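You operate a simulated robot arm through the tools that you are given. There is no shell and no other tool.

You are at the controls of a simulated robot arm. One attempt, no reset.

JOB
Chamber three has tripped: switch off, set the fan to 3, reset and restart.
Fine: press reset once, with the run switch off; leave it running with HIGH between 11.5 and 13 bar.

The check looks at the end state, three seconds after you hand in, the way a careful person would. Anything else that was tipped, shoved, dropped, spilled or broken makes it a failure.

ROBOT AND FRAMES
A 7-joint arm with a two-finger parallel gripper, fixed in place. Base frame: the origin is at the foot of the arm, x ahead of it, y to its left, z up. Lengths are in cm, angles in rad, forces in N, time in s.
Its first joint turns from -2.601 to 2.601 rad. Payload 3.43 kg.
The TCP is the grasp point between the finger pads, 3 cm short of the fingertips. In the tool frame z runs along the fingers and y along their closing line. Largest opening 9.4 cm; finger width 2.8, thickness 1; the body of the gripper, 5 by 9.6 cm, starts 5.5 cm behind the TCP.
Orientation is that of the tool frame in the base frame, as a unit quaternion [x, y, z, w]. With the fingers straight down and closing along the base's y, the tool's x points along the base's -x, its y along +y and its z along -z.

CONTROLS
- The arm moves only by the tool apply_moves. Its argument "moves" is a list of rows, each an object of numbers (a shift or turn left out is 0, a gripper value left out holds the last): "x", "y", "z": the shift along the tool's x, y, z in cm; "wx", "wy", "wz": the turn, a rotation vector about the tool's x, y, z in rad; "gripper": the finger opening in cm, from 0 to 9.4. In form: [{"x": .., "y": .., "z": .., "wx": .., "wy": .., "wz": .., "gripper": ..}, ...]. A call has 1 to 20 rows; each row shifts and turns the commanded pose from where the row before left it, along the tool's axes as they then stand. Rows are played at 5 a second. More than 5 cm and 0.15 rad between two rows, or a gripper value outside its range, and nothing of the call is played. A pose out of reach is approached as far as the arm can. The call stops where the force on the tool passes 90 N (or 10 N more than at its start, if that is more) or the arm is blocked; 0.2 s more then pass. The fingers move at their own pace (about 4.5 cm/s each) and stop on an object; they squeeze with about 31 N. The grip force told is the motor's: it shows also when the fingers shut on nothing. Time passes only in rows, and 0.2 s behind the last, so rows that do not move let the fingers close. It gives the time, the measured TCP pose, the force on the tool (base axes), the opening and the grip force at its end, in the units of the frame above (readings bear some noise), with the torque about the TCP (base axes, N m) and any sound that the robot's microphone picked up.
- Cameras (640 x 400 px; columns grow to the right, rows downward): "scene" is fixed at [4.58, 50.1, 117.69]; the picture's right is [0.96, -0.29, 0.00], its down [-0.16, -0.55, -0.82] and it looks along [0.24, 0.79, -0.57] (base axes); focal length 214 px, centre (320, 200). "wrist" rides on the gripper at [7.6, 1.4, -10.3] in the tool frame; the picture's right is [-0.18, 0.98, 0.00], its down [-0.75, -0.14, -0.64] and it looks along [-0.63, -0.12, 0.77] (tool axes); focal length 243 px, centre (320, 200). There is no depth. A picture from a camera that has moved, and an enlarged one, comes with that camera's place and axes in the base frame and with its lens. The place of the scene camera against the robot may be out by one fixed shift of up to 1.2 cm in any direction.
- get_image(camera): a new picture of that camera. It takes no simulated time.
- close_up(camera, box): a new picture of the part [left, top, right, bottom] of that camera's present view, enlarged. It takes no simulated time.
- hand_in(): hands the job in; it is judged then, once.

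Places have to be worked out from the pictures, the camera data and where the tool is seen. Open the gripper and draw the arm clear of the work before you hand the job in, unless the task says otherwise.

The tools are called after "Emit:" by a JSON object that holds its "op" and its "data". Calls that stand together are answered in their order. apply_moves: Moves the arm, as the interface text tells. Its arguments: {"type":"object","properties":{"moves":{"type":"array","items":{"type":"object","properties":{"x":{"type":"number"},"y":{"type":"number"},"z":{"type":"number"},"wx":{"type":"number"},"wy":{"type":"number"},"wz":{"type":"number"},"gripper":{"type":"number"}}}}},"required":["moves"]} The other tools are called the same way: get_image (camera) takes a picture; close_up (camera, box) takes an enlarged picture of a part of a camera's view; hand_in () hands the job in.

At the start:

```text
t: 0.0
eef_pos: [26.04, 73.29, 86.21]
tcp_rot: [0.0, 1.0, 0.001, 0.0]
contact_force: [0.6, 0.3, 0.4]
ft_torque: [-0.01, 0.04, -0.04]
opening: 9.41
gripper_force: 0.1
```

scene: 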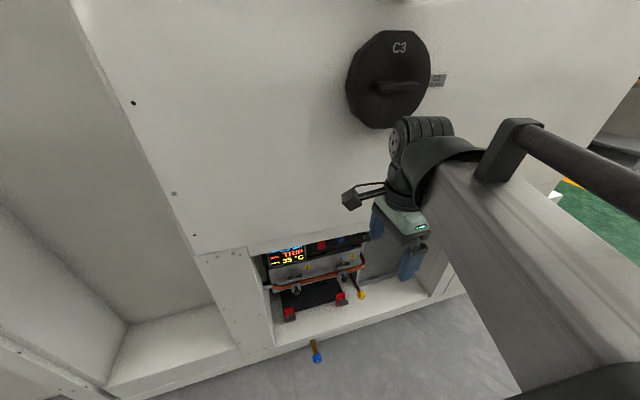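
wrist: 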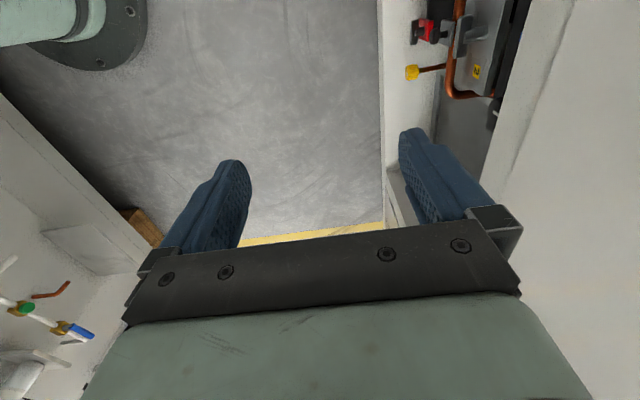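

I start by looking at the scene more closely: the panel under the C3 chamber and what surrounds it.

Emit:
{"op": "close_up", "data": {"camera": "scene", "box": [220, 210, 460, 370]}}

Emit:
{"op": "close_up", "data": {"camera": "scene", "box": [320, 10, 480, 110]}}

Emit:
{"op": "close_up", "data": {"camera": "wrist", "box": [370, 0, 530, 100]}}

Emit:
{"op": "close_up", "data": {"camera": "wrist", "box": [0, 200, 160, 400]}}

```text
2.50 times, centred on (340, 290) of scene
camera zoom: at [4.58, 50.1, 117.69], right [0.96, -0.29, 0.0], down [-0.16, -0.55, -0.82], along [0.24, 0.79, -0.57], focal length 536 px, centre (270, -25)
```

zoom: 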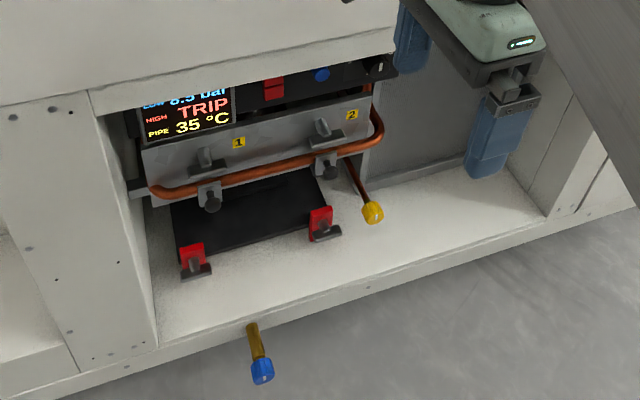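

```text
4.00 times, centred on (400, 60) of scene
camera zoom: at [4.58, 50.1, 117.69], right [0.96, -0.29, 0.0], down [-0.16, -0.55, -0.82], along [0.24, 0.79, -0.57], focal length 858 px, centre (0, 760)
```

zoom: 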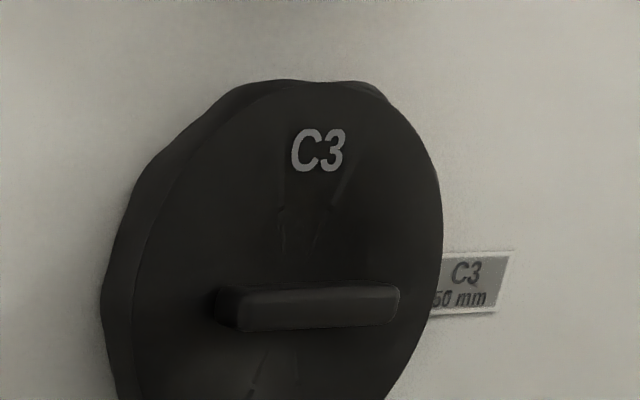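

```text
4.00 times, centred on (450, 50) of wrist
camera zoom: at [18.48, 74.67, 96.25], right [0.18, 0.98, 0.0], down [0.75, -0.14, 0.64], along [0.63, -0.12, -0.77], focal length 970 px, centre (-200, 800)
```

zoom: 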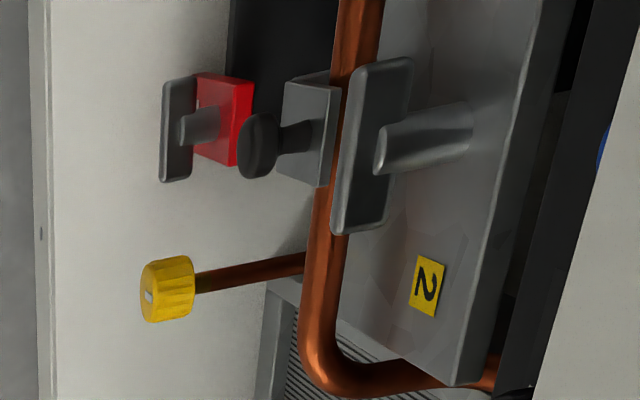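

```text
2.00 times, centred on (80, 300) of wrist
camera zoom: at [18.48, 74.67, 96.25], right [0.18, 0.98, 0.0], down [0.75, -0.14, 0.64], along [0.63, -0.12, -0.77], focal length 485 px, centre (800, 0)
```

zoom: 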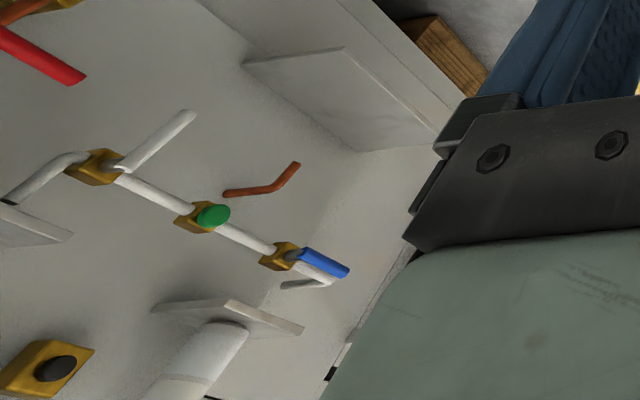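

The display reads LOW 8.5 bar / TRIP / 35 °C. By triangulation the yellow cap sits near (34, 91, 39), and the C3 wall faces −y. I'll back off from the wall a little and turn the tool so it points at the wall with the wrist camera upright.

Emit:
{"op": "apply_moves", "data": {"moves": [{"y": -2.5}, {"y": -2.5}, {"y": -2.5}, {"y": -2.5}, {"wx": -0.0864, "wy": 0.0864, "wz": 0.0864}, {"wx": -0.0864, "wy": 0.0864, "wz": 0.0864}, {"wx": -0.0864, "wy": 0.0864, "wz": 0.0864}, {"wx": -0.0864, "wy": 0.0864, "wz": 0.0864}, {"wx": -0.0864, "wy": 0.0864, "wz": 0.0864}, {"wx": -0.0864, "wy": 0.0864, "wz": 0.0864}, {"wx": -0.0864, "wy": 0.0864, "wz": 0.0864}]}}

Emit:
{"op": "get_image", "data": {"camera": "wrist"}}

Emit:
{"op": "get_image", "data": {"camera": "scene"}}

```text
t: 2.4
eef_pos: [26.09, 63.21, 86.14]
tcp_rot: [0.288, 0.866, 0.288, -0.29]
contact_force: [-0.2, -0.8, 0.9]
ft_torque: [-0.01, 0.0, -0.02]
opening: 9.43
gripper_force: 0.0
```

```text
taken
camera wrist: at [25.49, 59.93, 98.4], right [0.78, 0.59, 0.2], down [0.62, -0.77, -0.12], along [0.09, 0.22, -0.97], focal length 243 px, centre (320, 200)
```

wrist: 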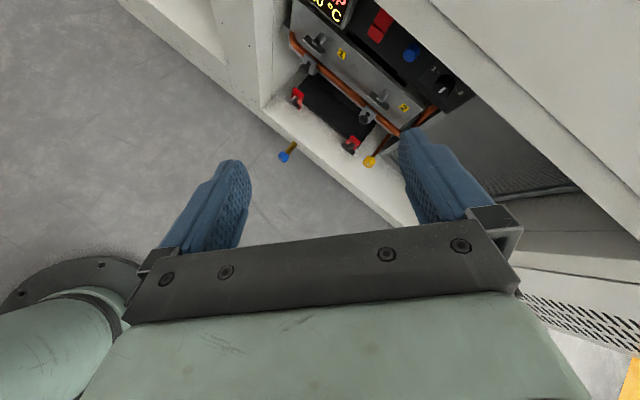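

```text
taken
```

scene: 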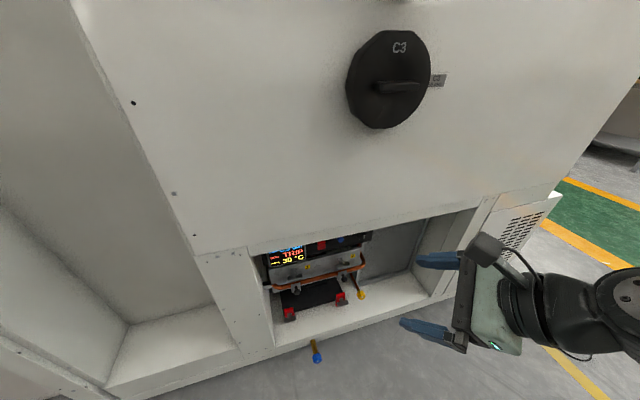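

The panel in the recess carries the display, red rocker/switch, a blue button and a dial. I finish the turn so the tool points at +y.

Emit:
{"op": "apply_moves", "data": {"moves": [{"wx": -0.0864, "wy": 0.0864, "wz": 0.0864}, {"wx": -0.0864, "wy": 0.0864, "wz": 0.0864}, {"wx": -0.0864, "wy": 0.0864, "wz": 0.0864}, {"wx": -0.0864, "wy": 0.0864, "wz": 0.0864}, {"wx": -0.0864, "wy": 0.0864, "wz": 0.0864}, {"wx": -0.0864, "wy": 0.0864, "wz": 0.0864}, {"wx": -0.0864, "wy": 0.0864, "wz": 0.0864}]}}

Emit:
{"op": "get_image", "data": {"camera": "wrist"}}

Emit:
{"op": "get_image", "data": {"camera": "scene"}}

```text
t: 4.0
eef_pos: [26.34, 63.82, 85.89]
tcp_rot: [0.501, 0.499, 0.501, -0.499]
contact_force: [-0.1, 0.0, 0.4]
ft_torque: [0.0, 0.02, 0.02]
opening: 9.42
gripper_force: 0.1
out of reach, approached as far as the arm can: row 6, 7
```

```text
taken
camera wrist: at [27.9, 53.66, 93.36], right [0.98, 0.0, -0.18], down [-0.14, -0.64, -0.75], along [-0.12, 0.77, -0.63], focal length 243 px, centre (320, 200)
```

wrist: 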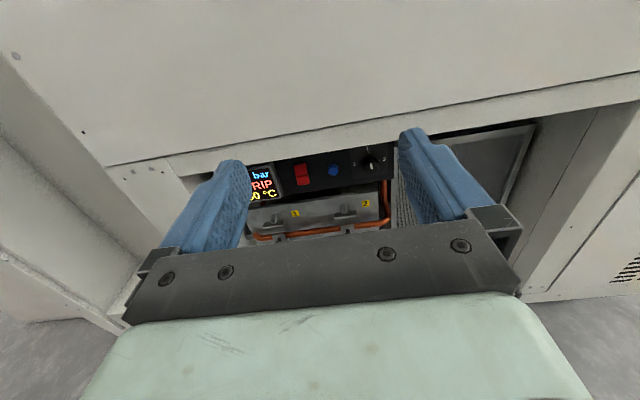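

```text
taken
```

scene: 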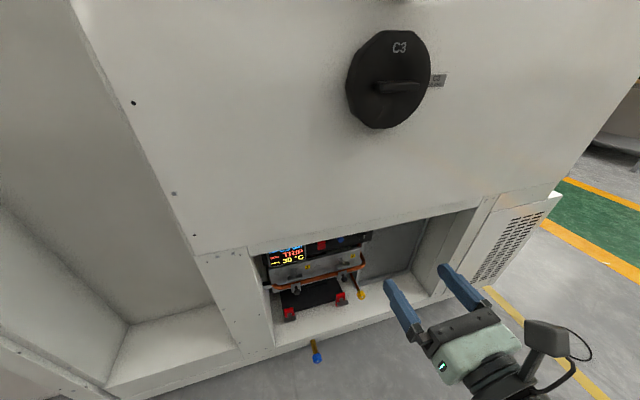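

The tool now points at the wall. I zoom in on the control panel.

Emit:
{"op": "close_up", "data": {"camera": "wrist", "box": [240, 130, 410, 240]}}

Emit:
{"op": "close_up", "data": {"camera": "scene", "box": [250, 220, 390, 310]}}

```text
3.64 times, centred on (325, 185) of wrist
camera zoom: at [27.9, 53.66, 93.36], right [0.98, 0.0, -0.18], down [-0.14, -0.64, -0.75], along [-0.12, 0.77, -0.63], focal length 882 px, centre (302, 254)
```

zoom: 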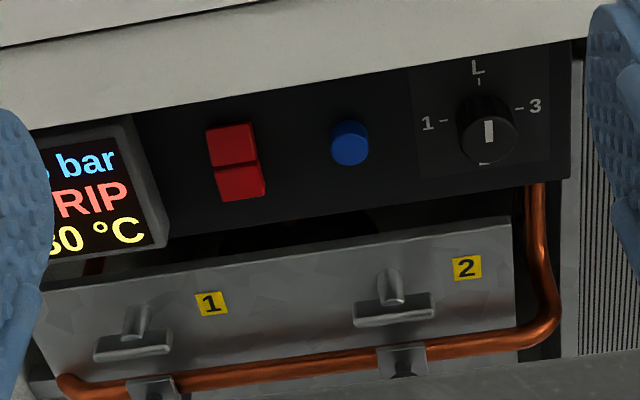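

```text
4.44 times, centred on (320, 265) of scene
camera zoom: at [4.58, 50.1, 117.69], right [0.96, -0.29, 0.0], down [-0.16, -0.55, -0.82], along [0.24, 0.79, -0.57], focal length 953 px, centre (320, -89)
```

zoom: 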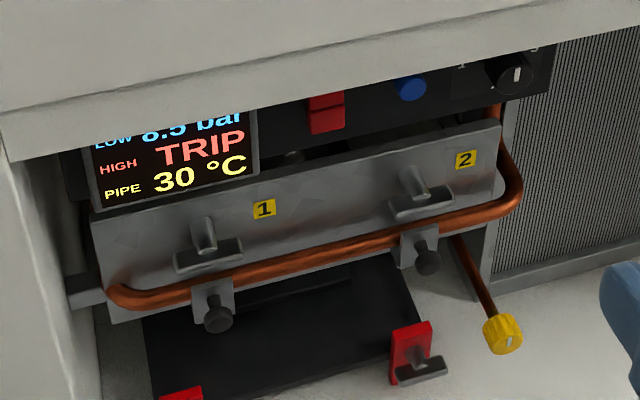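

The panel shows the red rocker near (19, 95, 67), the blue reset near (25.5, 95, 67) and the fan dial near (33, 94.5, 67). I lower the tool in free space in front of the recess for a straighter view.

Emit:
{"op": "apply_moves", "data": {"moves": [{"x": -3}, {"x": -3}, {"x": -3}, {"x": -3}, {"x": -3}, {"x": -3}]}}

Emit:
{"op": "get_image", "data": {"camera": "wrist"}}

Emit:
{"op": "get_image", "data": {"camera": "scene"}}

```text
t: 5.4
eef_pos: [26.4, 63.92, 67.71]
tcp_rot: [-0.499, -0.5, -0.501, 0.501]
contact_force: [-0.5, -0.7, 0.5]
ft_torque: [0.04, 0.0, 0.01]
opening: 9.38
gripper_force: 0.1
```

```text
taken
camera wrist: at [27.78, 53.67, 75.25], right [0.98, 0.0, -0.18], down [-0.14, -0.64, -0.75], along [-0.12, 0.77, -0.63], focal length 243 px, centre (320, 200)
```

wrist: 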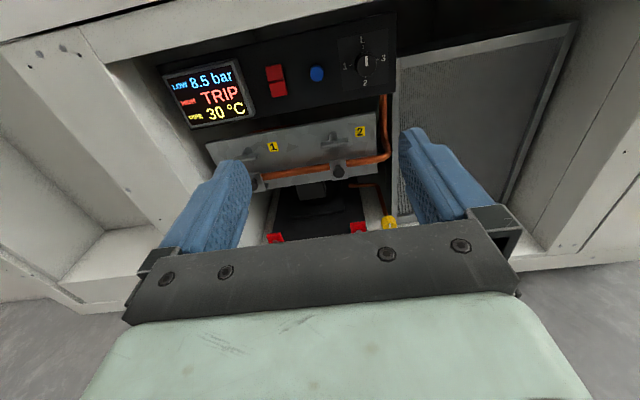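

```text
taken
```

scene: 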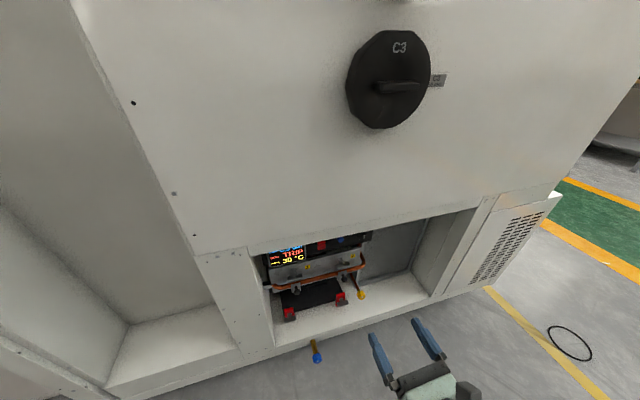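

Much clearer view of the panel now. I zoom in on the dial, button, switch and display.

Emit:
{"op": "close_up", "data": {"camera": "wrist", "box": [260, 20, 400, 110]}}

Emit:
{"op": "close_up", "data": {"camera": "wrist", "box": [150, 20, 430, 250]}}

Emit:
{"op": "close_up", "data": {"camera": "wrist", "box": [330, 30, 400, 90]}}

```text
4.44 times, centred on (330, 65) of wrist
camera zoom: at [27.78, 53.67, 75.25], right [0.98, 0.0, -0.18], down [-0.14, -0.64, -0.75], along [-0.12, 0.77, -0.63], focal length 1078 px, centre (276, 800)
```

zoom: 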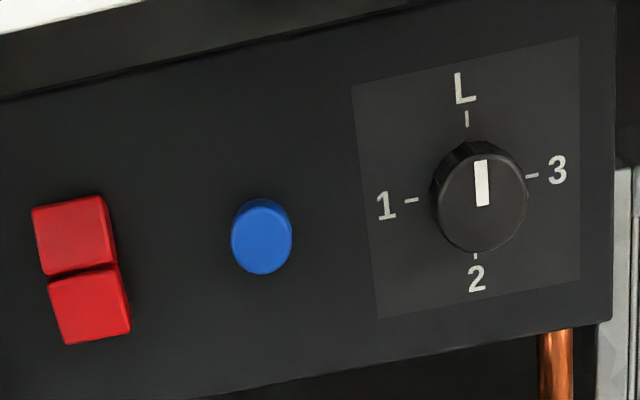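

```text
1.74 times, centred on (290, 135) of wrist
camera zoom: at [27.78, 53.67, 75.25], right [0.98, 0.0, -0.18], down [-0.14, -0.64, -0.75], along [-0.12, 0.77, -0.63], focal length 422 px, centre (372, 313)
```

zoom: 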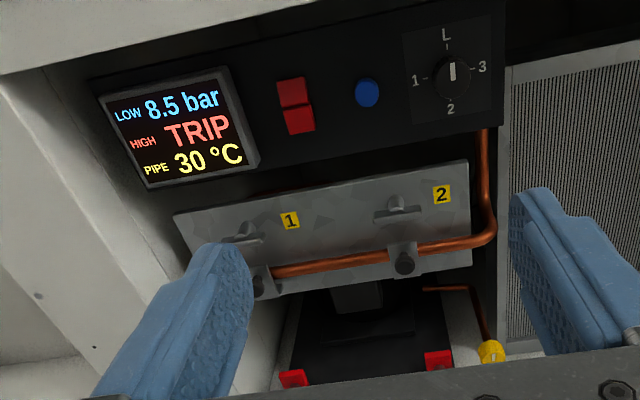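

```text
6.67 times, centred on (365, 60) of wrist
camera zoom: at [27.78, 53.67, 75.25], right [0.98, 0.0, -0.18], down [-0.14, -0.64, -0.75], along [-0.12, 0.77, -0.63], focal length 1618 px, centre (20, 1133)
```

zoom: 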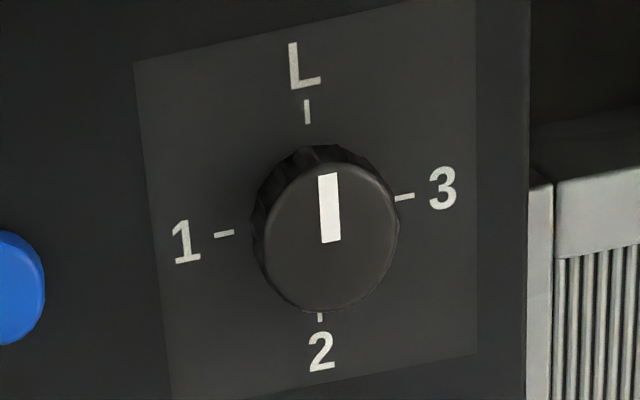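

Using the two wrist views I get the dial face at (33.0, 94.9, 66.1), reset at (25.45, 96, 66.05), the rocker centre at (18.9, 95.9, 66.3) and the opening's top edge at y≈89.4, z≈73.8. The dial is at L and the labels run L–1–2–3 anticlockwise. I move closer to the rocker, still outside the wall, to judge its state.

Emit:
{"op": "apply_moves", "data": {"moves": [{"y": -2.5, "z": 2}, {"y": -2.5, "z": 2}, {"y": -1.5, "z": 2}, {"z": 2}, {"z": 2}]}}

Emit:
{"op": "get_image", "data": {"camera": "wrist"}}

Emit:
{"op": "close_up", "data": {"camera": "wrist", "box": [260, 40, 420, 140]}}

```text
t: 6.6
eef_pos: [19.86, 73.83, 67.85]
tcp_rot: [-0.5, -0.5, -0.5, 0.5]
contact_force: [0.3, 1.1, -0.2]
ft_torque: [0.03, 0.01, 0.02]
opening: 9.38
gripper_force: 0.1
```

```text
taken
camera wrist: at [21.47, 63.68, 75.35], right [0.98, 0.0, -0.18], down [-0.14, -0.64, -0.75], along [-0.12, 0.77, -0.63], focal length 243 px, centre (320, 200)
```

wrist: 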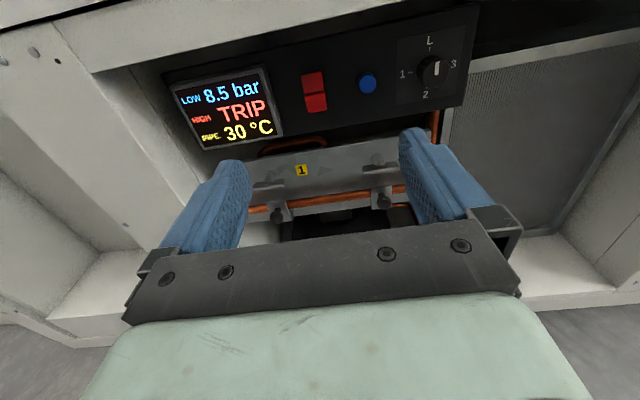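

```text
4.00 times, centred on (340, 90) of wrist
camera zoom: at [21.47, 63.68, 75.35], right [0.98, 0.0, -0.18], down [-0.14, -0.64, -0.75], along [-0.12, 0.77, -0.63], focal length 970 px, centre (240, 640)
```

zoom: 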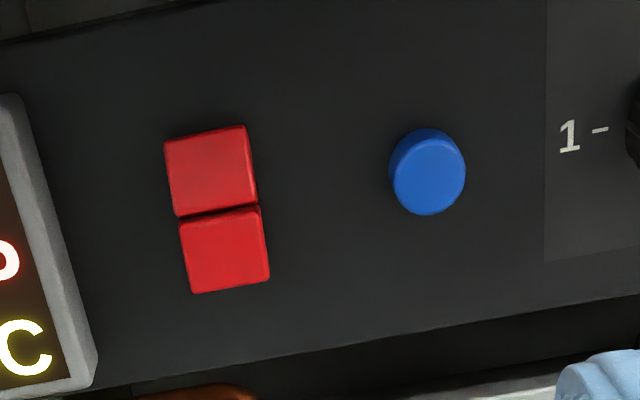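

The rocker's tilt is hard to judge from here; I zoom deeper with both cameras.

Emit:
{"op": "close_up", "data": {"camera": "wrist", "box": [290, 60, 340, 120]}}

Emit:
{"op": "close_up", "data": {"camera": "scene", "box": [305, 230, 345, 260]}}

```text
6.67 times, centred on (315, 90) of wrist
camera zoom: at [21.47, 63.68, 75.35], right [0.98, 0.0, -0.18], down [-0.14, -0.64, -0.75], along [-0.12, 0.77, -0.63], focal length 1618 px, centre (353, 933)
```

zoom: 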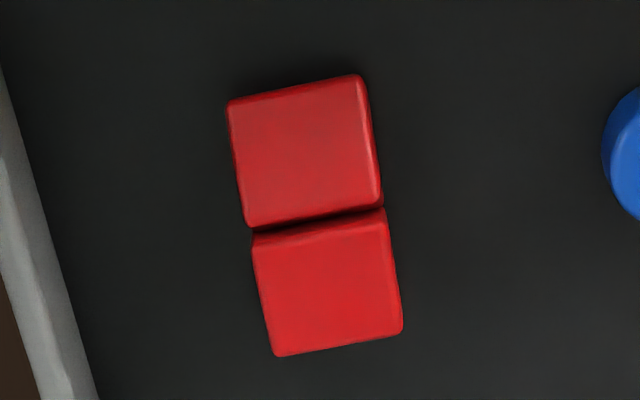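

```text
13.33 times, centred on (325, 245) of scene
camera zoom: at [4.58, 50.1, 117.69], right [0.96, -0.29, 0.0], down [-0.16, -0.55, -0.82], along [0.24, 0.79, -0.57], focal length 2860 px, centre (253, -400)
```

zoom: 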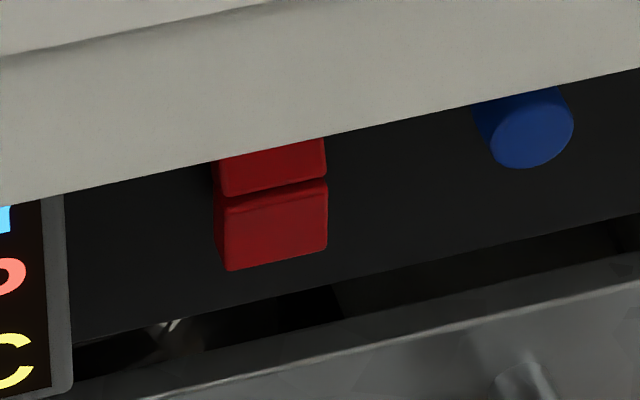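

In the scene zoom the lower half stands out at its bottom, so the rocker looks pressed at the top (on). I close the fingers and bring the tips in front of the lower half (x 19.0, z 64.6), stopping short of contact.

Emit:
{"op": "apply_moves", "data": {"moves": [{"y": -0.86, "x": -1.6, "gripper": 0}, {"x": -1.65}, {"z": 2}, {"z": 2}, {"z": 2}, {"z": 2}, {"z": 2}, {"z": 2}, {"z": 1}, {}]}}

Emit:
{"op": "get_image", "data": {"camera": "wrist"}}

Emit:
{"op": "close_up", "data": {"camera": "scene", "box": [250, 220, 390, 310]}}

```text
t: 8.8
eef_pos: [19.02, 86.75, 64.56]
tcp_rot: [-0.5, -0.5, -0.5, 0.5]
contact_force: [-1.0, 0.2, -0.5]
ft_torque: [-0.01, 0.03, -0.01]
opening: 0.03
gripper_force: 30.8
```

```text
taken
camera wrist: at [20.56, 76.59, 72.03], right [0.98, 0.0, -0.18], down [-0.14, -0.64, -0.75], along [-0.12, 0.77, -0.63], focal length 243 px, centre (320, 200)
```

wrist: 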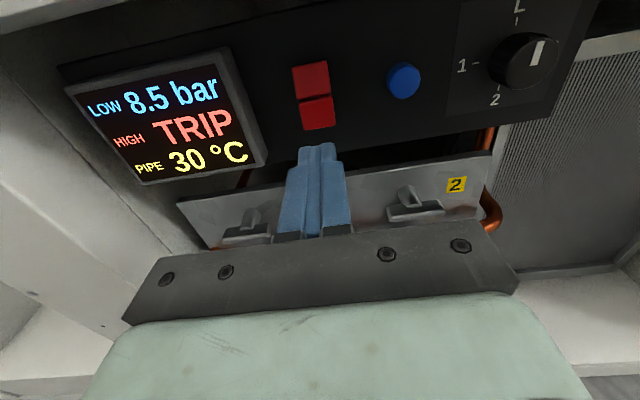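

```text
4.44 times, centred on (320, 265) of scene
camera zoom: at [4.58, 50.1, 117.69], right [0.96, -0.29, 0.0], down [-0.16, -0.55, -0.82], along [0.24, 0.79, -0.57], focal length 953 px, centre (320, -89)
```

zoom: 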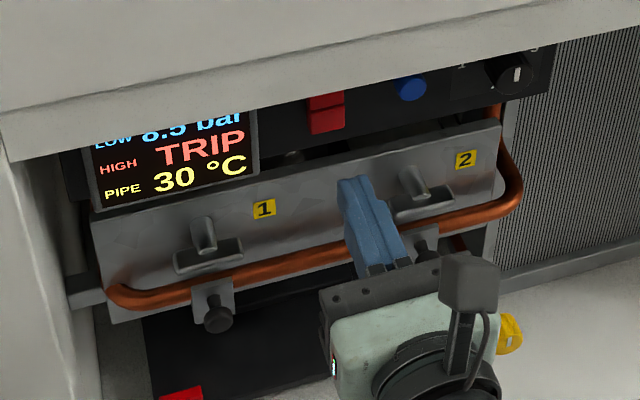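

Tips are at about y=89.8 in front of the rocker. I zoom in again to check the rocker's shape and the alignment before pressing.

Emit:
{"op": "close_up", "data": {"camera": "wrist", "box": [270, 50, 370, 170]}}

```text
3.33 times, centred on (320, 110) of wrist
camera zoom: at [20.56, 76.59, 72.03], right [0.98, 0.0, -0.18], down [-0.14, -0.64, -0.75], along [-0.12, 0.77, -0.63], focal length 809 px, centre (320, 500)
```

zoom: 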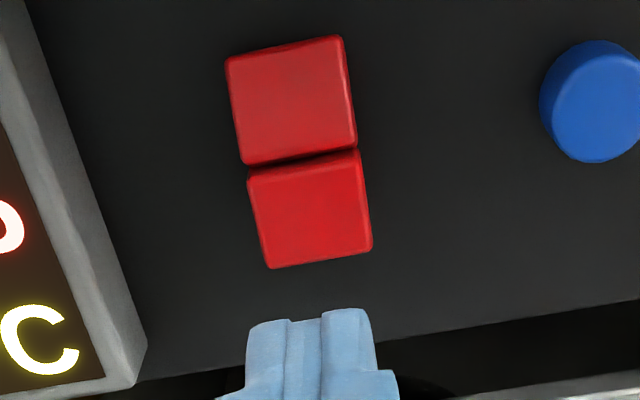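

Triangulating the rocker edges gives bottom edge y≈94.8, gap ≈96, top ≈97, so the top is pressed and the bottom stands out. I advance the tip to just short of it, then creep in on the lower half.

Emit:
{"op": "apply_moves", "data": {"moves": [{"z": 1.5}, {"z": 1.5}, {"z": 1.2}, {"z": 0.4}, {"z": 0.3}, {"z": 0.3}]}}

Emit:
{"op": "close_up", "data": {"camera": "wrist", "box": [230, 20, 430, 180]}}

```text
t: 10.2
eef_pos: [19.09, 91.75, 64.44]
tcp_rot: [0.503, 0.501, 0.499, -0.497]
contact_force: [-2.9, -39.9, -22.3]
ft_torque: [-0.15, 0.23, 0.14]
opening: 0.01
gripper_force: 31.1
```

```text
2.50 times, centred on (330, 100) of wrist
camera zoom: at [20.54, 81.64, 72.03], right [0.98, 0.0, -0.18], down [-0.14, -0.65, -0.75], along [-0.12, 0.76, -0.64], focal length 606 px, centre (295, 450)
```

zoom: 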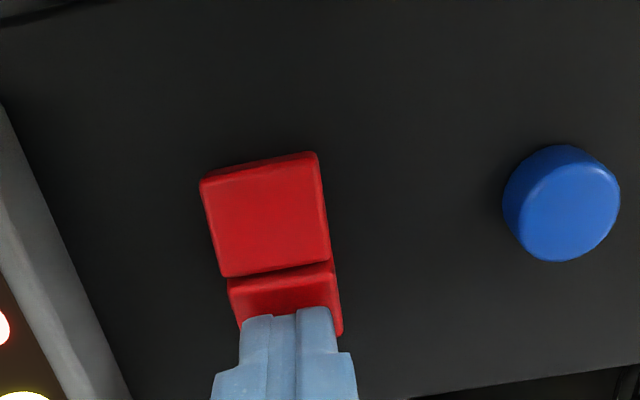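

Contact: about 40 N at tip y≈94.8, no click yet. I press a little further in small steps.

Emit:
{"op": "apply_moves", "data": {"moves": [{"z": 0.15}, {"z": 0.1}]}}

Emit:
{"op": "close_up", "data": {"camera": "wrist", "box": [230, 20, 430, 180]}}

```text
t: 10.9
eef_pos: [19.02, 91.92, 64.35]
tcp_rot: [0.503, 0.502, 0.497, -0.498]
contact_force: [-0.5, -2.2, -1.1]
ft_torque: [0.08, 0.02, 0.02]
opening: 0.01
gripper_force: 30.9
stopped in row 2: the force on the tool passed its limit at 92 N (the readings are from after the stop); the commanded pose is now the measured one
```

```text
2.50 times, centred on (330, 100) of wrist
camera zoom: at [20.53, 81.75, 71.93], right [0.98, 0.0, -0.18], down [-0.14, -0.65, -0.75], along [-0.12, 0.76, -0.64], focal length 606 px, centre (295, 450)
```

zoom: 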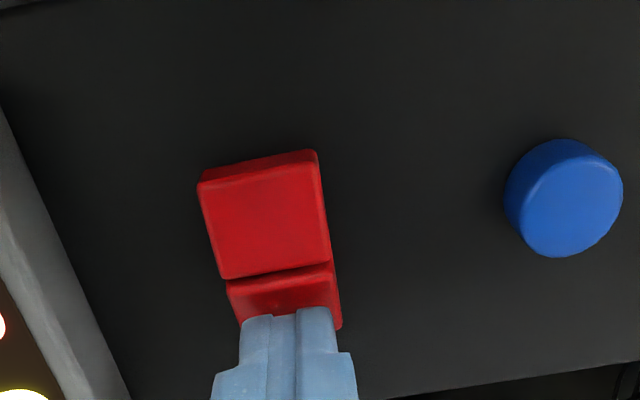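

The rocker appears to have tipped (its top face now shows more). I back away 4 cm and look at the state.

Emit:
{"op": "apply_moves", "data": {"moves": [{"z": -1}, {"z": -1.5}, {"z": -1.5}, {"x": -1}]}}

Emit:
{"op": "get_image", "data": {"camera": "wrist"}}

Emit:
{"op": "close_up", "data": {"camera": "wrist", "box": [260, 30, 380, 170]}}

Emit:
{"op": "close_up", "data": {"camera": "scene", "box": [305, 230, 345, 260]}}

```text
t: 11.9
eef_pos: [18.96, 87.95, 63.49]
tcp_rot: [0.504, 0.502, 0.498, -0.496]
contact_force: [0.6, -0.4, -0.2]
ft_torque: [0.01, -0.04, -0.01]
opening: 0.0
gripper_force: 30.8
```

```text
taken
camera wrist: at [20.5, 77.78, 71.01], right [0.98, 0.0, -0.18], down [-0.14, -0.65, -0.75], along [-0.12, 0.76, -0.64], focal length 243 px, centre (320, 200)
```

wrist: 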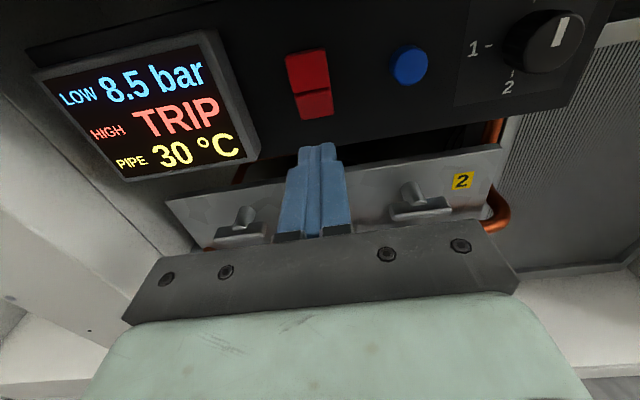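

```text
2.86 times, centred on (320, 100) of wrist
camera zoom: at [20.5, 77.78, 71.01], right [0.98, 0.0, -0.18], down [-0.14, -0.65, -0.75], along [-0.12, 0.76, -0.64], focal length 693 px, centre (320, 486)
```

zoom: 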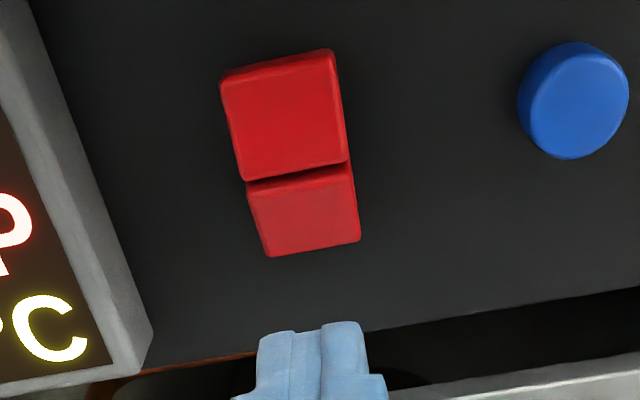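

```text
13.33 times, centred on (325, 245) of scene
camera zoom: at [4.58, 50.1, 117.69], right [0.96, -0.29, 0.0], down [-0.16, -0.55, -0.82], along [0.24, 0.79, -0.57], focal length 2860 px, centre (253, -400)
```

zoom: 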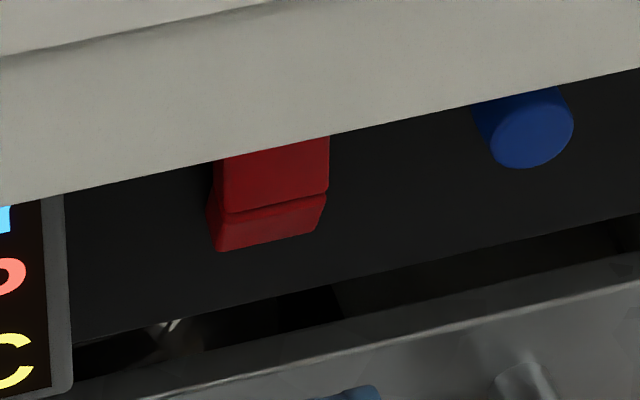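

The rocker has clearly flipped: the lower half is now in and the upper half stands out, so the run switch is off. Next the fan dial: I pull back slightly, correct the small tilt, open the fingers to 6 cm and line up with the dial at (33.0, 66.1).

Emit:
{"op": "apply_moves", "data": {"moves": [{"z": -1.5}, {"z": -1.5, "wy": 0.012, "wx": 0.004}, {"y": 3, "x": 0.6}, {"y": 3, "x": 0.6, "gripper": 6}, {"y": 3, "x": 0.6}, {"y": 3, "x": 0.6}, {"y": 2.04, "x": 0.2}, {}]}}

Emit:
{"op": "get_image", "data": {"camera": "wrist"}}

Emit:
{"op": "close_up", "data": {"camera": "wrist", "box": [240, 20, 440, 180]}}

```text
t: 13.7
eef_pos: [33.07, 85.03, 66.25]
tcp_rot: [-0.498, -0.5, -0.499, 0.502]
contact_force: [0.0, 0.3, 0.0]
ft_torque: [-0.04, 0.0, 0.0]
opening: 5.97
gripper_force: 0.0
```

```text
taken
camera wrist: at [34.56, 74.68, 73.61], right [0.98, 0.0, -0.18], down [-0.14, -0.64, -0.75], along [-0.12, 0.77, -0.63], focal length 243 px, centre (320, 200)
```

wrist: 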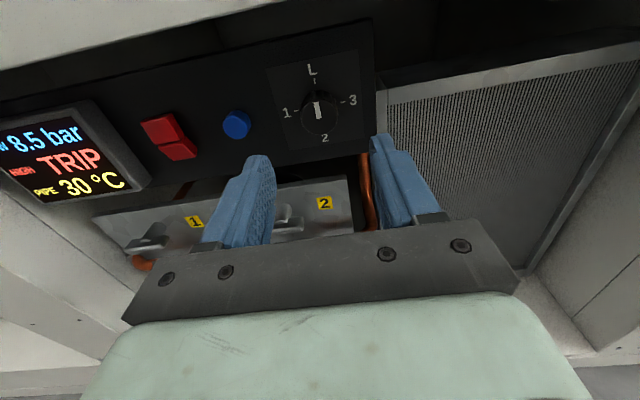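

```text
2.50 times, centred on (340, 100) of wrist
camera zoom: at [34.56, 74.68, 73.61], right [0.98, 0.0, -0.18], down [-0.14, -0.64, -0.75], along [-0.12, 0.77, -0.63], focal length 606 px, centre (270, 450)
```

zoom: 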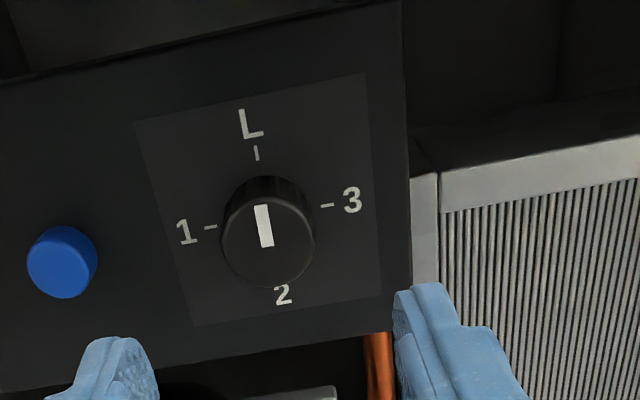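

The dial face triangulates to (33.03, 94.7, 66.08), right on the tool axis. I advance so the tips straddle the knob (tips at y≈96.4, panel ≈97.6), then close.

Emit:
{"op": "apply_moves", "data": {"moves": [{"z": 2, "x": -0.15}, {"z": 2}, {"z": 2}, {"z": 1.4}, {"z": 1}, {"gripper": 2.5}, {}, {}]}}

Emit:
{"op": "get_image", "data": {"camera": "wrist"}}

```text
t: 15.5
eef_pos: [33.05, 93.35, 66.0]
tcp_rot: [-0.499, -0.5, -0.5, 0.501]
contact_force: [1.3, -4.8, 2.0]
ft_torque: [0.08, 0.01, -0.21]
opening: 2.99
gripper_force: 20.1
```

```text
taken
camera wrist: at [34.55, 83.1, 73.5], right [0.98, 0.0, -0.18], down [-0.14, -0.64, -0.75], along [-0.12, 0.77, -0.63], focal length 243 px, centre (320, 200)
```

wrist: 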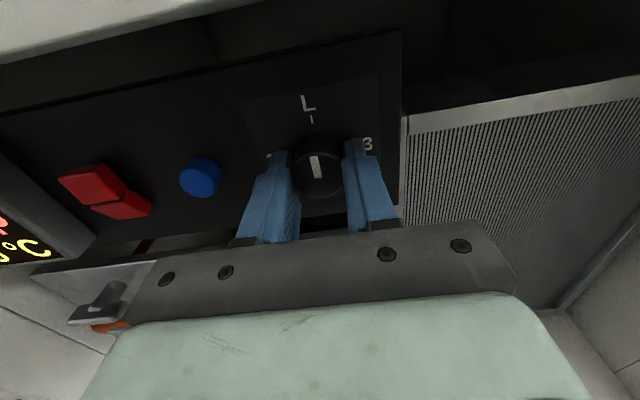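

The fingers hold the knob at 2.99 cm. I squeeze fully and try a gentle clockwise turn (L toward 3), watching the torque for an end stop.

Emit:
{"op": "apply_moves", "data": {"moves": [{"gripper": 0}, {}, {"wz": 0.07}, {"wz": 0.07}, {"wz": 0.07}]}}

Emit:
{"op": "get_image", "data": {"camera": "wrist"}}

```text
t: 16.7
eef_pos: [32.82, 93.28, 66.1]
tcp_rot: [-0.55, -0.443, -0.444, 0.551]
contact_force: [-4.8, -24.7, 8.2]
ft_torque: [0.18, -0.08, -0.08]
opening: 2.9
gripper_force: 44.8
```

```text
taken
camera wrist: at [36.04, 83.06, 73.04], right [0.92, 0.0, -0.39], down [-0.3, -0.64, -0.71], along [-0.25, 0.77, -0.59], focal length 243 px, centre (320, 200)
```

wrist: 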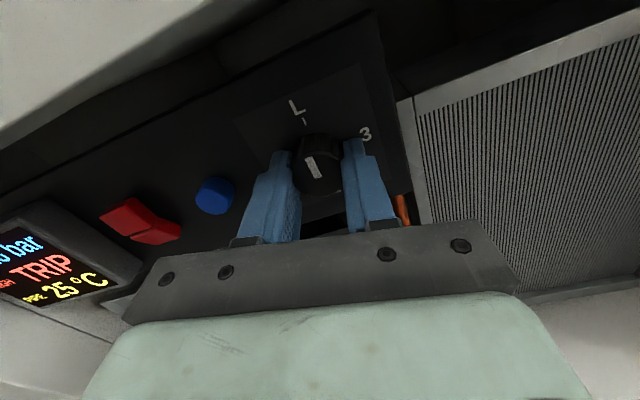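

Emit:
{"op": "close_up", "data": {"camera": "wrist", "box": [250, 80, 400, 220]}}

```text
2.86 times, centred on (325, 150) of wrist
camera zoom: at [36.04, 83.06, 73.04], right [0.92, 0.0, -0.39], down [-0.3, -0.64, -0.71], along [-0.25, 0.77, -0.59], focal length 693 px, centre (306, 343)
```

zoom: 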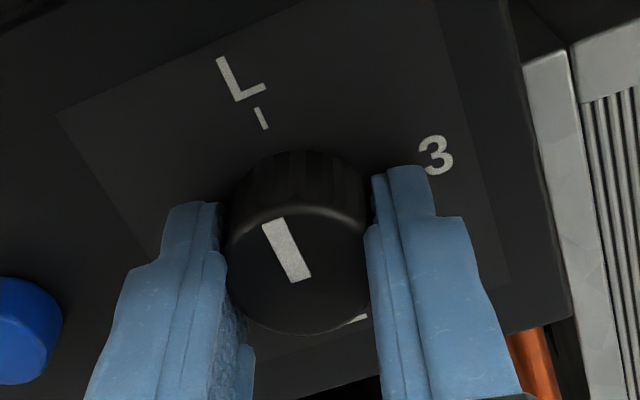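

The pointer is still parallel to the L mark, so the fingers slipped: clockwise looks blocked by an end stop. I go back and try the anticlockwise direction (L→1→2→3), with the tool relieved slightly outward.

Emit:
{"op": "apply_moves", "data": {"moves": [{"wz": -0.07}, {"wz": -0.07}, {"wz": -0.07}, {"wz": -0.07}, {"wz": -0.07}, {"wz": -0.07}, {"wz": -0.07}]}}

Emit:
{"op": "get_image", "data": {"camera": "wrist"}}

Emit:
{"op": "close_up", "data": {"camera": "wrist", "box": [250, 80, 400, 220]}}

```text
t: 18.3
eef_pos: [33.09, 93.35, 66.06]
tcp_rot: [0.425, 0.564, 0.565, -0.427]
contact_force: [10.1, -16.2, 18.6]
ft_torque: [-0.66, 0.09, -0.3]
opening: 2.91
gripper_force: 44.8
```

```text
taken
camera wrist: at [32.48, 83.06, 73.62], right [1.0, 0.0, 0.09], down [0.07, -0.64, -0.76], along [0.06, 0.77, -0.64], focal length 243 px, centre (320, 200)
```

wrist: 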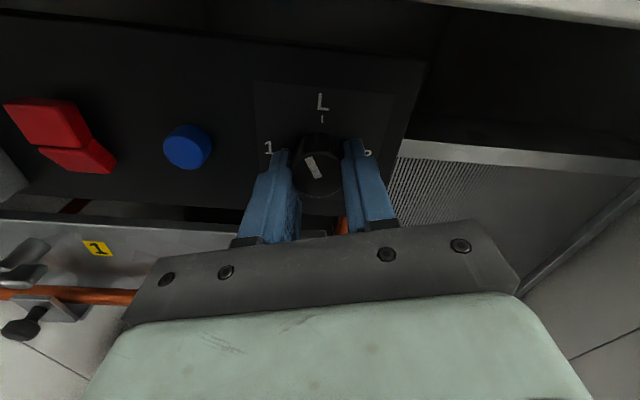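

```text
2.86 times, centred on (325, 150) of wrist
camera zoom: at [32.48, 83.06, 73.62], right [1.0, 0.0, 0.09], down [0.07, -0.64, -0.76], along [0.06, 0.77, -0.64], focal length 693 px, centre (306, 343)
```

zoom: 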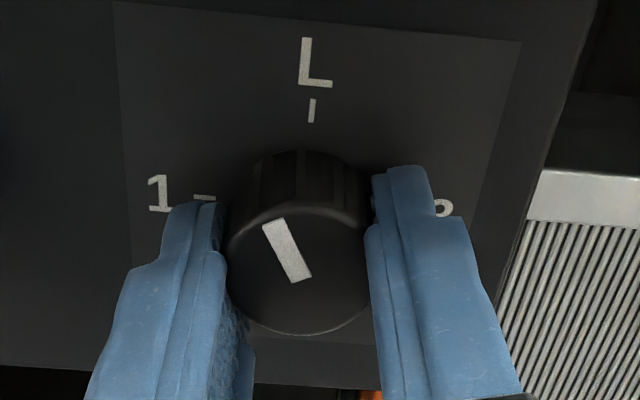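

Anticlockwise works: the pointer now leans toward 1 and moves with the fingers (about 0.49 rad so far). I continue anticlockwise in this grip.

Emit:
{"op": "apply_moves", "data": {"moves": [{"wz": -0.1}, {"wz": -0.1}, {"wz": -0.1}, {"wz": -0.1}, {"wz": -0.1}, {"wz": -0.1}, {"wz": -0.1}, {"wz": -0.1}]}}

Emit:
{"op": "close_up", "data": {"camera": "wrist", "box": [250, 80, 400, 220]}}

```text
t: 20.1
eef_pos: [33.26, 93.22, 66.28]
tcp_rot: [0.173, 0.683, 0.688, -0.174]
contact_force: [44.2, 4.2, 54.4]
ft_torque: [0.31, 0.28, 0.56]
opening: 2.92
gripper_force: 45.0
```

```text
2.86 times, centred on (325, 150) of wrist
camera zoom: at [27.36, 83.06, 70.93], right [0.63, -0.01, 0.78], down [0.59, -0.64, -0.49], along [0.5, 0.77, -0.4], focal length 693 px, centre (306, 343)
```

zoom: 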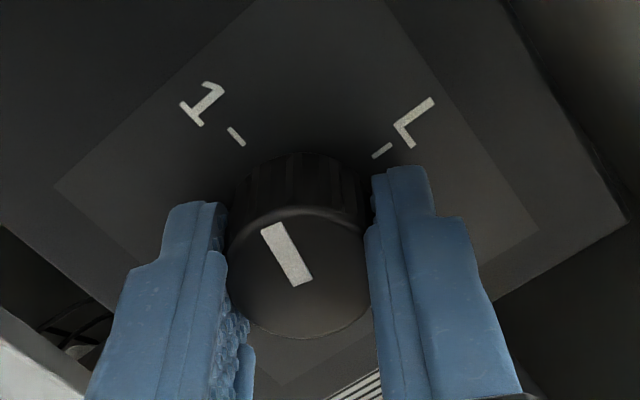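

The knob follows, pointing nearly at 1, but side force has grown to ~70 N because the knob axis is a little up and right of my tool axis. I shift the tool to relieve that before continuing.

Emit:
{"op": "apply_moves", "data": {"moves": [{"y": 0.2, "x": -0.06}, {"y": 0.15, "x": -0.06}]}}

```text
t: 20.7
eef_pos: [33.2, 93.29, 66.23]
tcp_rot: [0.174, 0.683, 0.688, -0.173]
contact_force: [33.4, 20.6, 40.3]
ft_torque: [-0.1, 0.17, 0.37]
opening: 2.88
gripper_force: 45.3
```

Emit:
{"op": "apply_moves", "data": {"moves": [{"y": 0.2}, {"y": 0.15}]}}

```text
t: 21.3
eef_pos: [33.3, 93.3, 66.36]
tcp_rot: [0.172, 0.687, 0.685, -0.172]
contact_force: [9.6, 14.5, 5.4]
ft_torque: [1.01, 0.0, -0.52]
opening: 2.9
gripper_force: 45.1
```

Side force is down to ~10 N, so the knob axis is about (33.3, 66.4). I continue anticlockwise.

Emit:
{"op": "apply_moves", "data": {"moves": [{"wz": -0.1}, {"wz": -0.1}, {"wz": -0.1}, {"wz": -0.1}, {"wz": -0.1}, {"wz": -0.1}]}}

Emit:
{"op": "close_up", "data": {"camera": "wrist", "box": [250, 80, 400, 220]}}

```text
t: 22.7
eef_pos: [33.33, 93.29, 66.61]
tcp_rot: [-0.04, 0.705, 0.707, 0.039]
contact_force: [-13.3, 10.6, 10.6]
ft_torque: [-0.68, 0.05, 1.26]
opening: 2.9
gripper_force: 45.1
```

```text
2.86 times, centred on (325, 150) of wrist
camera zoom: at [25.76, 83.03, 66.9], right [0.07, 0.0, 1.0], down [0.77, -0.64, -0.06], along [0.64, 0.77, -0.04], focal length 693 px, centre (306, 343)
```

zoom: 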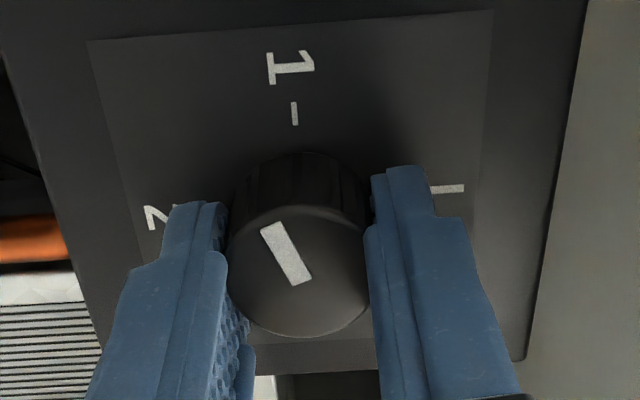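

Pointer is now past 1, following well. I keep going anticlockwise to see how far the wrist allows.

Emit:
{"op": "apply_moves", "data": {"moves": [{"wz": -0.1}, {"wz": -0.1}, {"wz": -0.1}, {"wz": -0.1}, {"wz": -0.1}, {"wz": -0.1}]}}

Emit:
{"op": "close_up", "data": {"camera": "wrist", "box": [250, 80, 400, 220]}}

Emit:
{"op": "get_image", "data": {"camera": "scene"}}

```text
t: 24.1
eef_pos: [33.26, 93.31, 66.79]
tcp_rot: [-0.247, 0.659, 0.666, 0.245]
contact_force: [-22.7, 20.4, 28.7]
ft_torque: [-1.12, 0.15, 0.11]
opening: 2.92
gripper_force: 44.7
```

```text
2.86 times, centred on (325, 150) of wrist
camera zoom: at [26.74, 83.04, 62.57], right [-0.5, -0.01, 0.86], down [0.67, -0.64, 0.38], along [0.55, 0.77, 0.33], focal length 693 px, centre (306, 343)
```

zoom: 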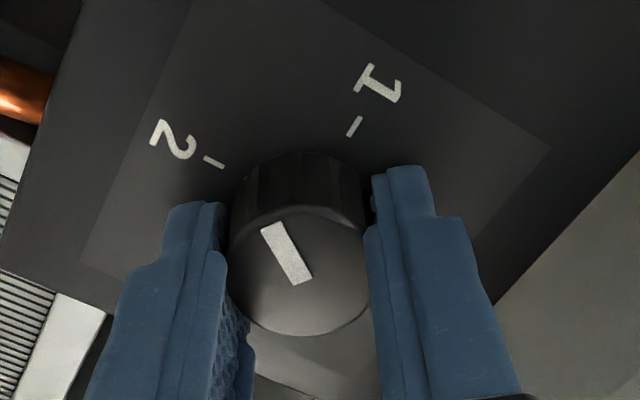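

```text
taken
```

scene: 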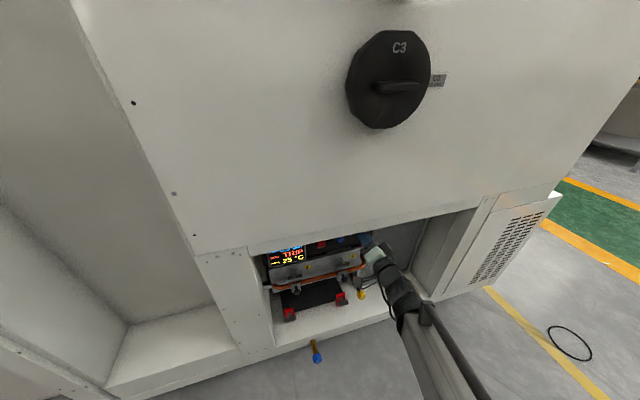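

Knob is now about 143° from L, between 1 and 2. The side force pattern says the true axis is near (33.05, 66.65), so I shift to that and keep turning.

Emit:
{"op": "apply_moves", "data": {"moves": [{"x": 0.12, "y": 0.17}, {"x": 0.12, "y": 0.17}, {"wz": -0.1}, {"wz": -0.1}, {"wz": -0.1}, {"wz": -0.1}, {"wz": -0.1}, {"wz": -0.1}]}}

Emit:
{"op": "close_up", "data": {"camera": "wrist", "box": [250, 80, 400, 220]}}

```text
t: 25.9
eef_pos: [33.01, 93.16, 66.73]
tcp_rot: [-0.43, 0.561, 0.561, 0.432]
contact_force: [10.0, -5.2, 22.7]
ft_torque: [1.32, 0.01, -0.59]
opening: 2.9
gripper_force: 44.5
```

```text
2.86 times, centred on (325, 150) of wrist
camera zoom: at [29.83, 82.98, 59.53], right [-0.9, 0.0, 0.43], down [0.33, -0.64, 0.69], along [0.28, 0.77, 0.58], focal length 693 px, centre (306, 343)
```

zoom: 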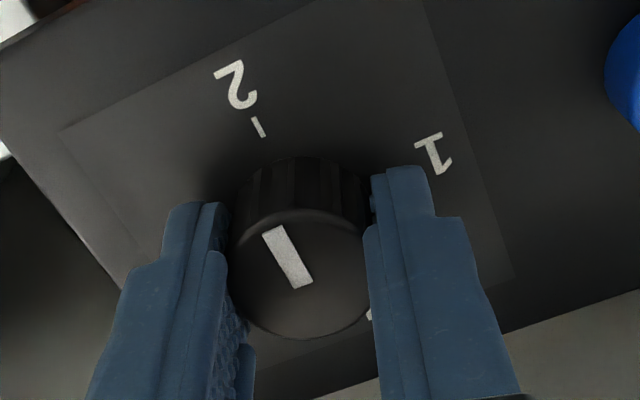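

Pointer is now at 2. Wrist still has travel, so I continue toward 3.

Emit:
{"op": "apply_moves", "data": {"moves": [{"wz": -0.1}, {"wz": -0.1}, {"wz": -0.1}, {"wz": -0.1}, {"wz": -0.1}, {"wz": -0.1}]}}

Emit:
{"op": "close_up", "data": {"camera": "wrist", "box": [250, 80, 400, 220]}}

```text
t: 27.3
eef_pos: [33.0, 93.15, 66.66]
tcp_rot: [-0.576, 0.408, 0.409, 0.578]
contact_force: [-0.9, -29.8, 22.3]
ft_torque: [-0.43, -0.01, -0.9]
opening: 2.88
gripper_force: 45.6
```

```text
2.86 times, centred on (325, 150) of wrist
camera zoom: at [34.25, 83.0, 58.84], right [-0.99, 0.0, -0.15], down [-0.12, -0.64, 0.76], along [-0.1, 0.76, 0.64], focal length 693 px, centre (306, 343)
```

zoom: 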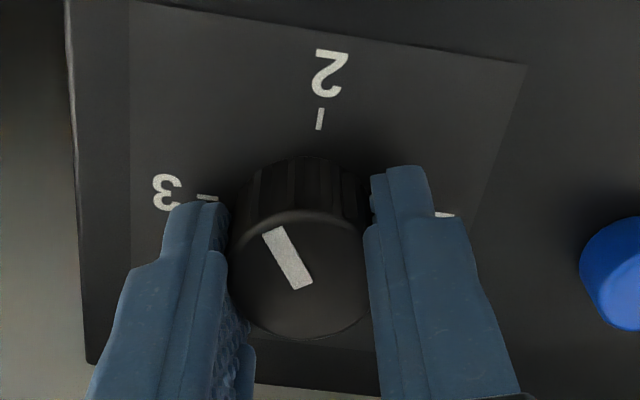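

Following well, roughly 211° so far. I continue toward 3.

Emit:
{"op": "apply_moves", "data": {"moves": [{"wz": -0.1}, {"wz": -0.1}, {"wz": -0.1}, {"wz": -0.1}, {"wz": -0.1}, {"wz": -0.1}]}}

Emit:
{"op": "close_up", "data": {"camera": "wrist", "box": [250, 80, 400, 220]}}

```text
t: 28.2
eef_pos: [32.92, 93.2, 66.69]
tcp_rot: [0.649, -0.302, -0.318, -0.621]
contact_force: [-10.2, 4.4, -1.2]
ft_torque: [-0.11, 0.01, -1.34]
opening: 2.97
gripper_force: 44.9
out of reach, approached as far as the arm can: row 3, 4
stopped in row 4: the force on the tool passed its limit at 109 N (the readings are from after the stop); the commanded pose is now the measured one
```

```text
2.86 times, centred on (325, 150) of wrist
camera zoom: at [36.96, 83.01, 59.9], right [-0.89, -0.04, -0.46], down [-0.33, -0.64, 0.7], along [-0.32, 0.77, 0.55], focal length 693 px, centre (306, 343)
```

zoom: 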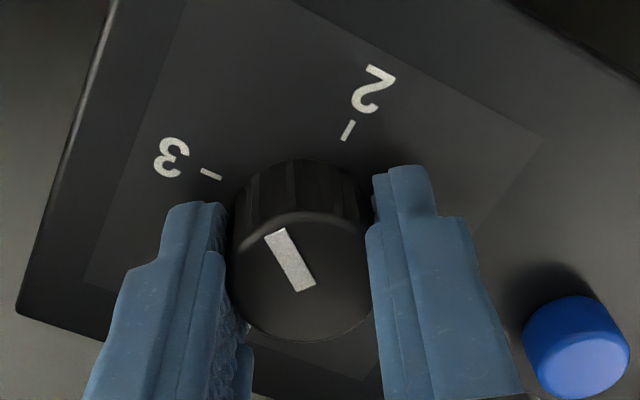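

The wrist has reached its limit with the knob at about 229°. I open, back off clear of the knob, straighten the small tilt, and wind the wrist back clockwise for a new grip.

Emit:
{"op": "apply_moves", "data": {"moves": [{"gripper": 6}, {}, {"z": -1}, {"z": -1.5}, {"z": -1, "wx": 0.045}, {}]}}

Emit:
{"op": "close_up", "data": {"camera": "wrist", "box": [220, 60, 420, 220]}}

```text
t: 29.6
eef_pos: [34.16, 89.64, 67.9]
tcp_rot: [0.64, -0.312, -0.317, -0.626]
contact_force: [-0.3, 0.2, 0.0]
ft_torque: [-0.02, 0.01, 0.02]
opening: 5.98
gripper_force: 0.1
out of reach, approached as far as the arm can: row 5
```

```text
2.50 times, centred on (320, 140) of wrist
camera zoom: at [37.91, 79.41, 60.87], right [-0.89, -0.02, -0.45], down [-0.33, -0.64, 0.69], along [-0.3, 0.77, 0.56], focal length 606 px, centre (320, 350)
```

zoom: 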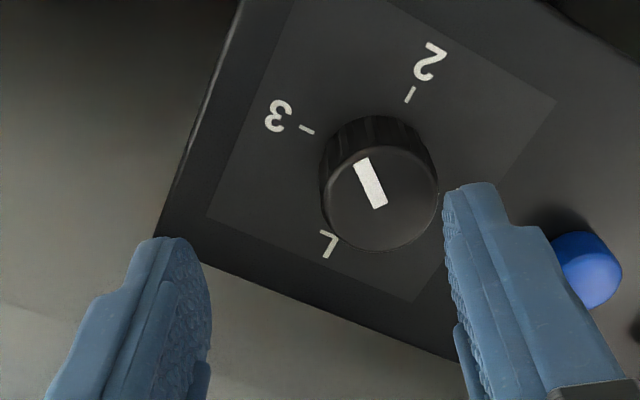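

The knob stayed between 2 and 3 (no detent). I wind the wrist back about 1.5 rad clockwise.

Emit:
{"op": "apply_moves", "data": {"moves": [{"wz": 0.15}, {"wz": 0.15}, {"wz": 0.15}, {"wz": 0.15}, {"wz": 0.15}, {"wz": 0.15}, {"wz": 0.15}, {"wz": 0.15}, {"wz": 0.15}, {"wz": 0.15}]}}

Emit:
{"op": "close_up", "data": {"camera": "wrist", "box": [220, 60, 420, 220]}}

```text
t: 31.8
eef_pos: [34.27, 89.66, 67.86]
tcp_rot: [-0.252, 0.66, 0.662, 0.253]
contact_force: [-0.5, 0.1, 0.8]
ft_torque: [-0.03, -0.04, 0.01]
opening: 6.01
gripper_force: 0.0
```

```text
2.50 times, centred on (320, 140) of wrist
camera zoom: at [27.69, 79.55, 63.63], right [-0.52, 0.0, 0.86], down [0.66, -0.64, 0.4], along [0.55, 0.77, 0.33], focal length 606 px, centre (320, 350)
```

zoom: 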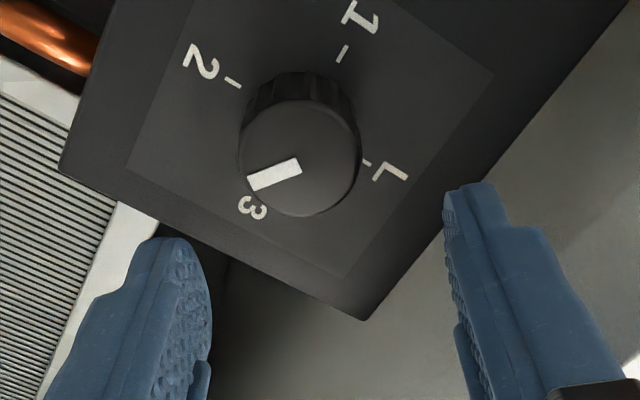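

Wound back to a good angle; the knob axis lies about 1.2 cm left and 1.4 cm below the tool axis. I shift onto it at this distance and check before re-engaging.

Emit:
{"op": "apply_moves", "data": {"moves": [{"x": 0.9, "y": -0.1}, {"x": 0.93, "y": -0.09}, {}]}}

Emit:
{"op": "close_up", "data": {"camera": "wrist", "box": [220, 60, 420, 220]}}

```text
t: 32.6
eef_pos: [32.92, 89.89, 66.49]
tcp_rot: [-0.253, 0.659, 0.661, 0.254]
contact_force: [0.0, -0.2, 0.8]
ft_torque: [0.0, 0.01, -0.01]
opening: 6.02
gripper_force: 0.1
```

```text
2.50 times, centred on (320, 140) of wrist
camera zoom: at [26.44, 79.63, 62.25], right [-0.52, 0.0, 0.85], down [0.65, -0.64, 0.4], along [0.55, 0.77, 0.34], focal length 606 px, centre (320, 350)
```

zoom: 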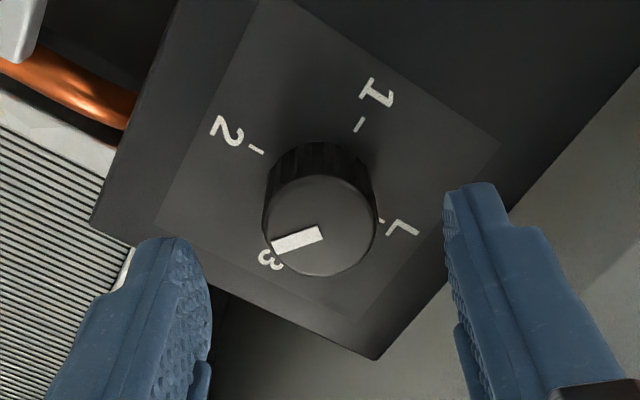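

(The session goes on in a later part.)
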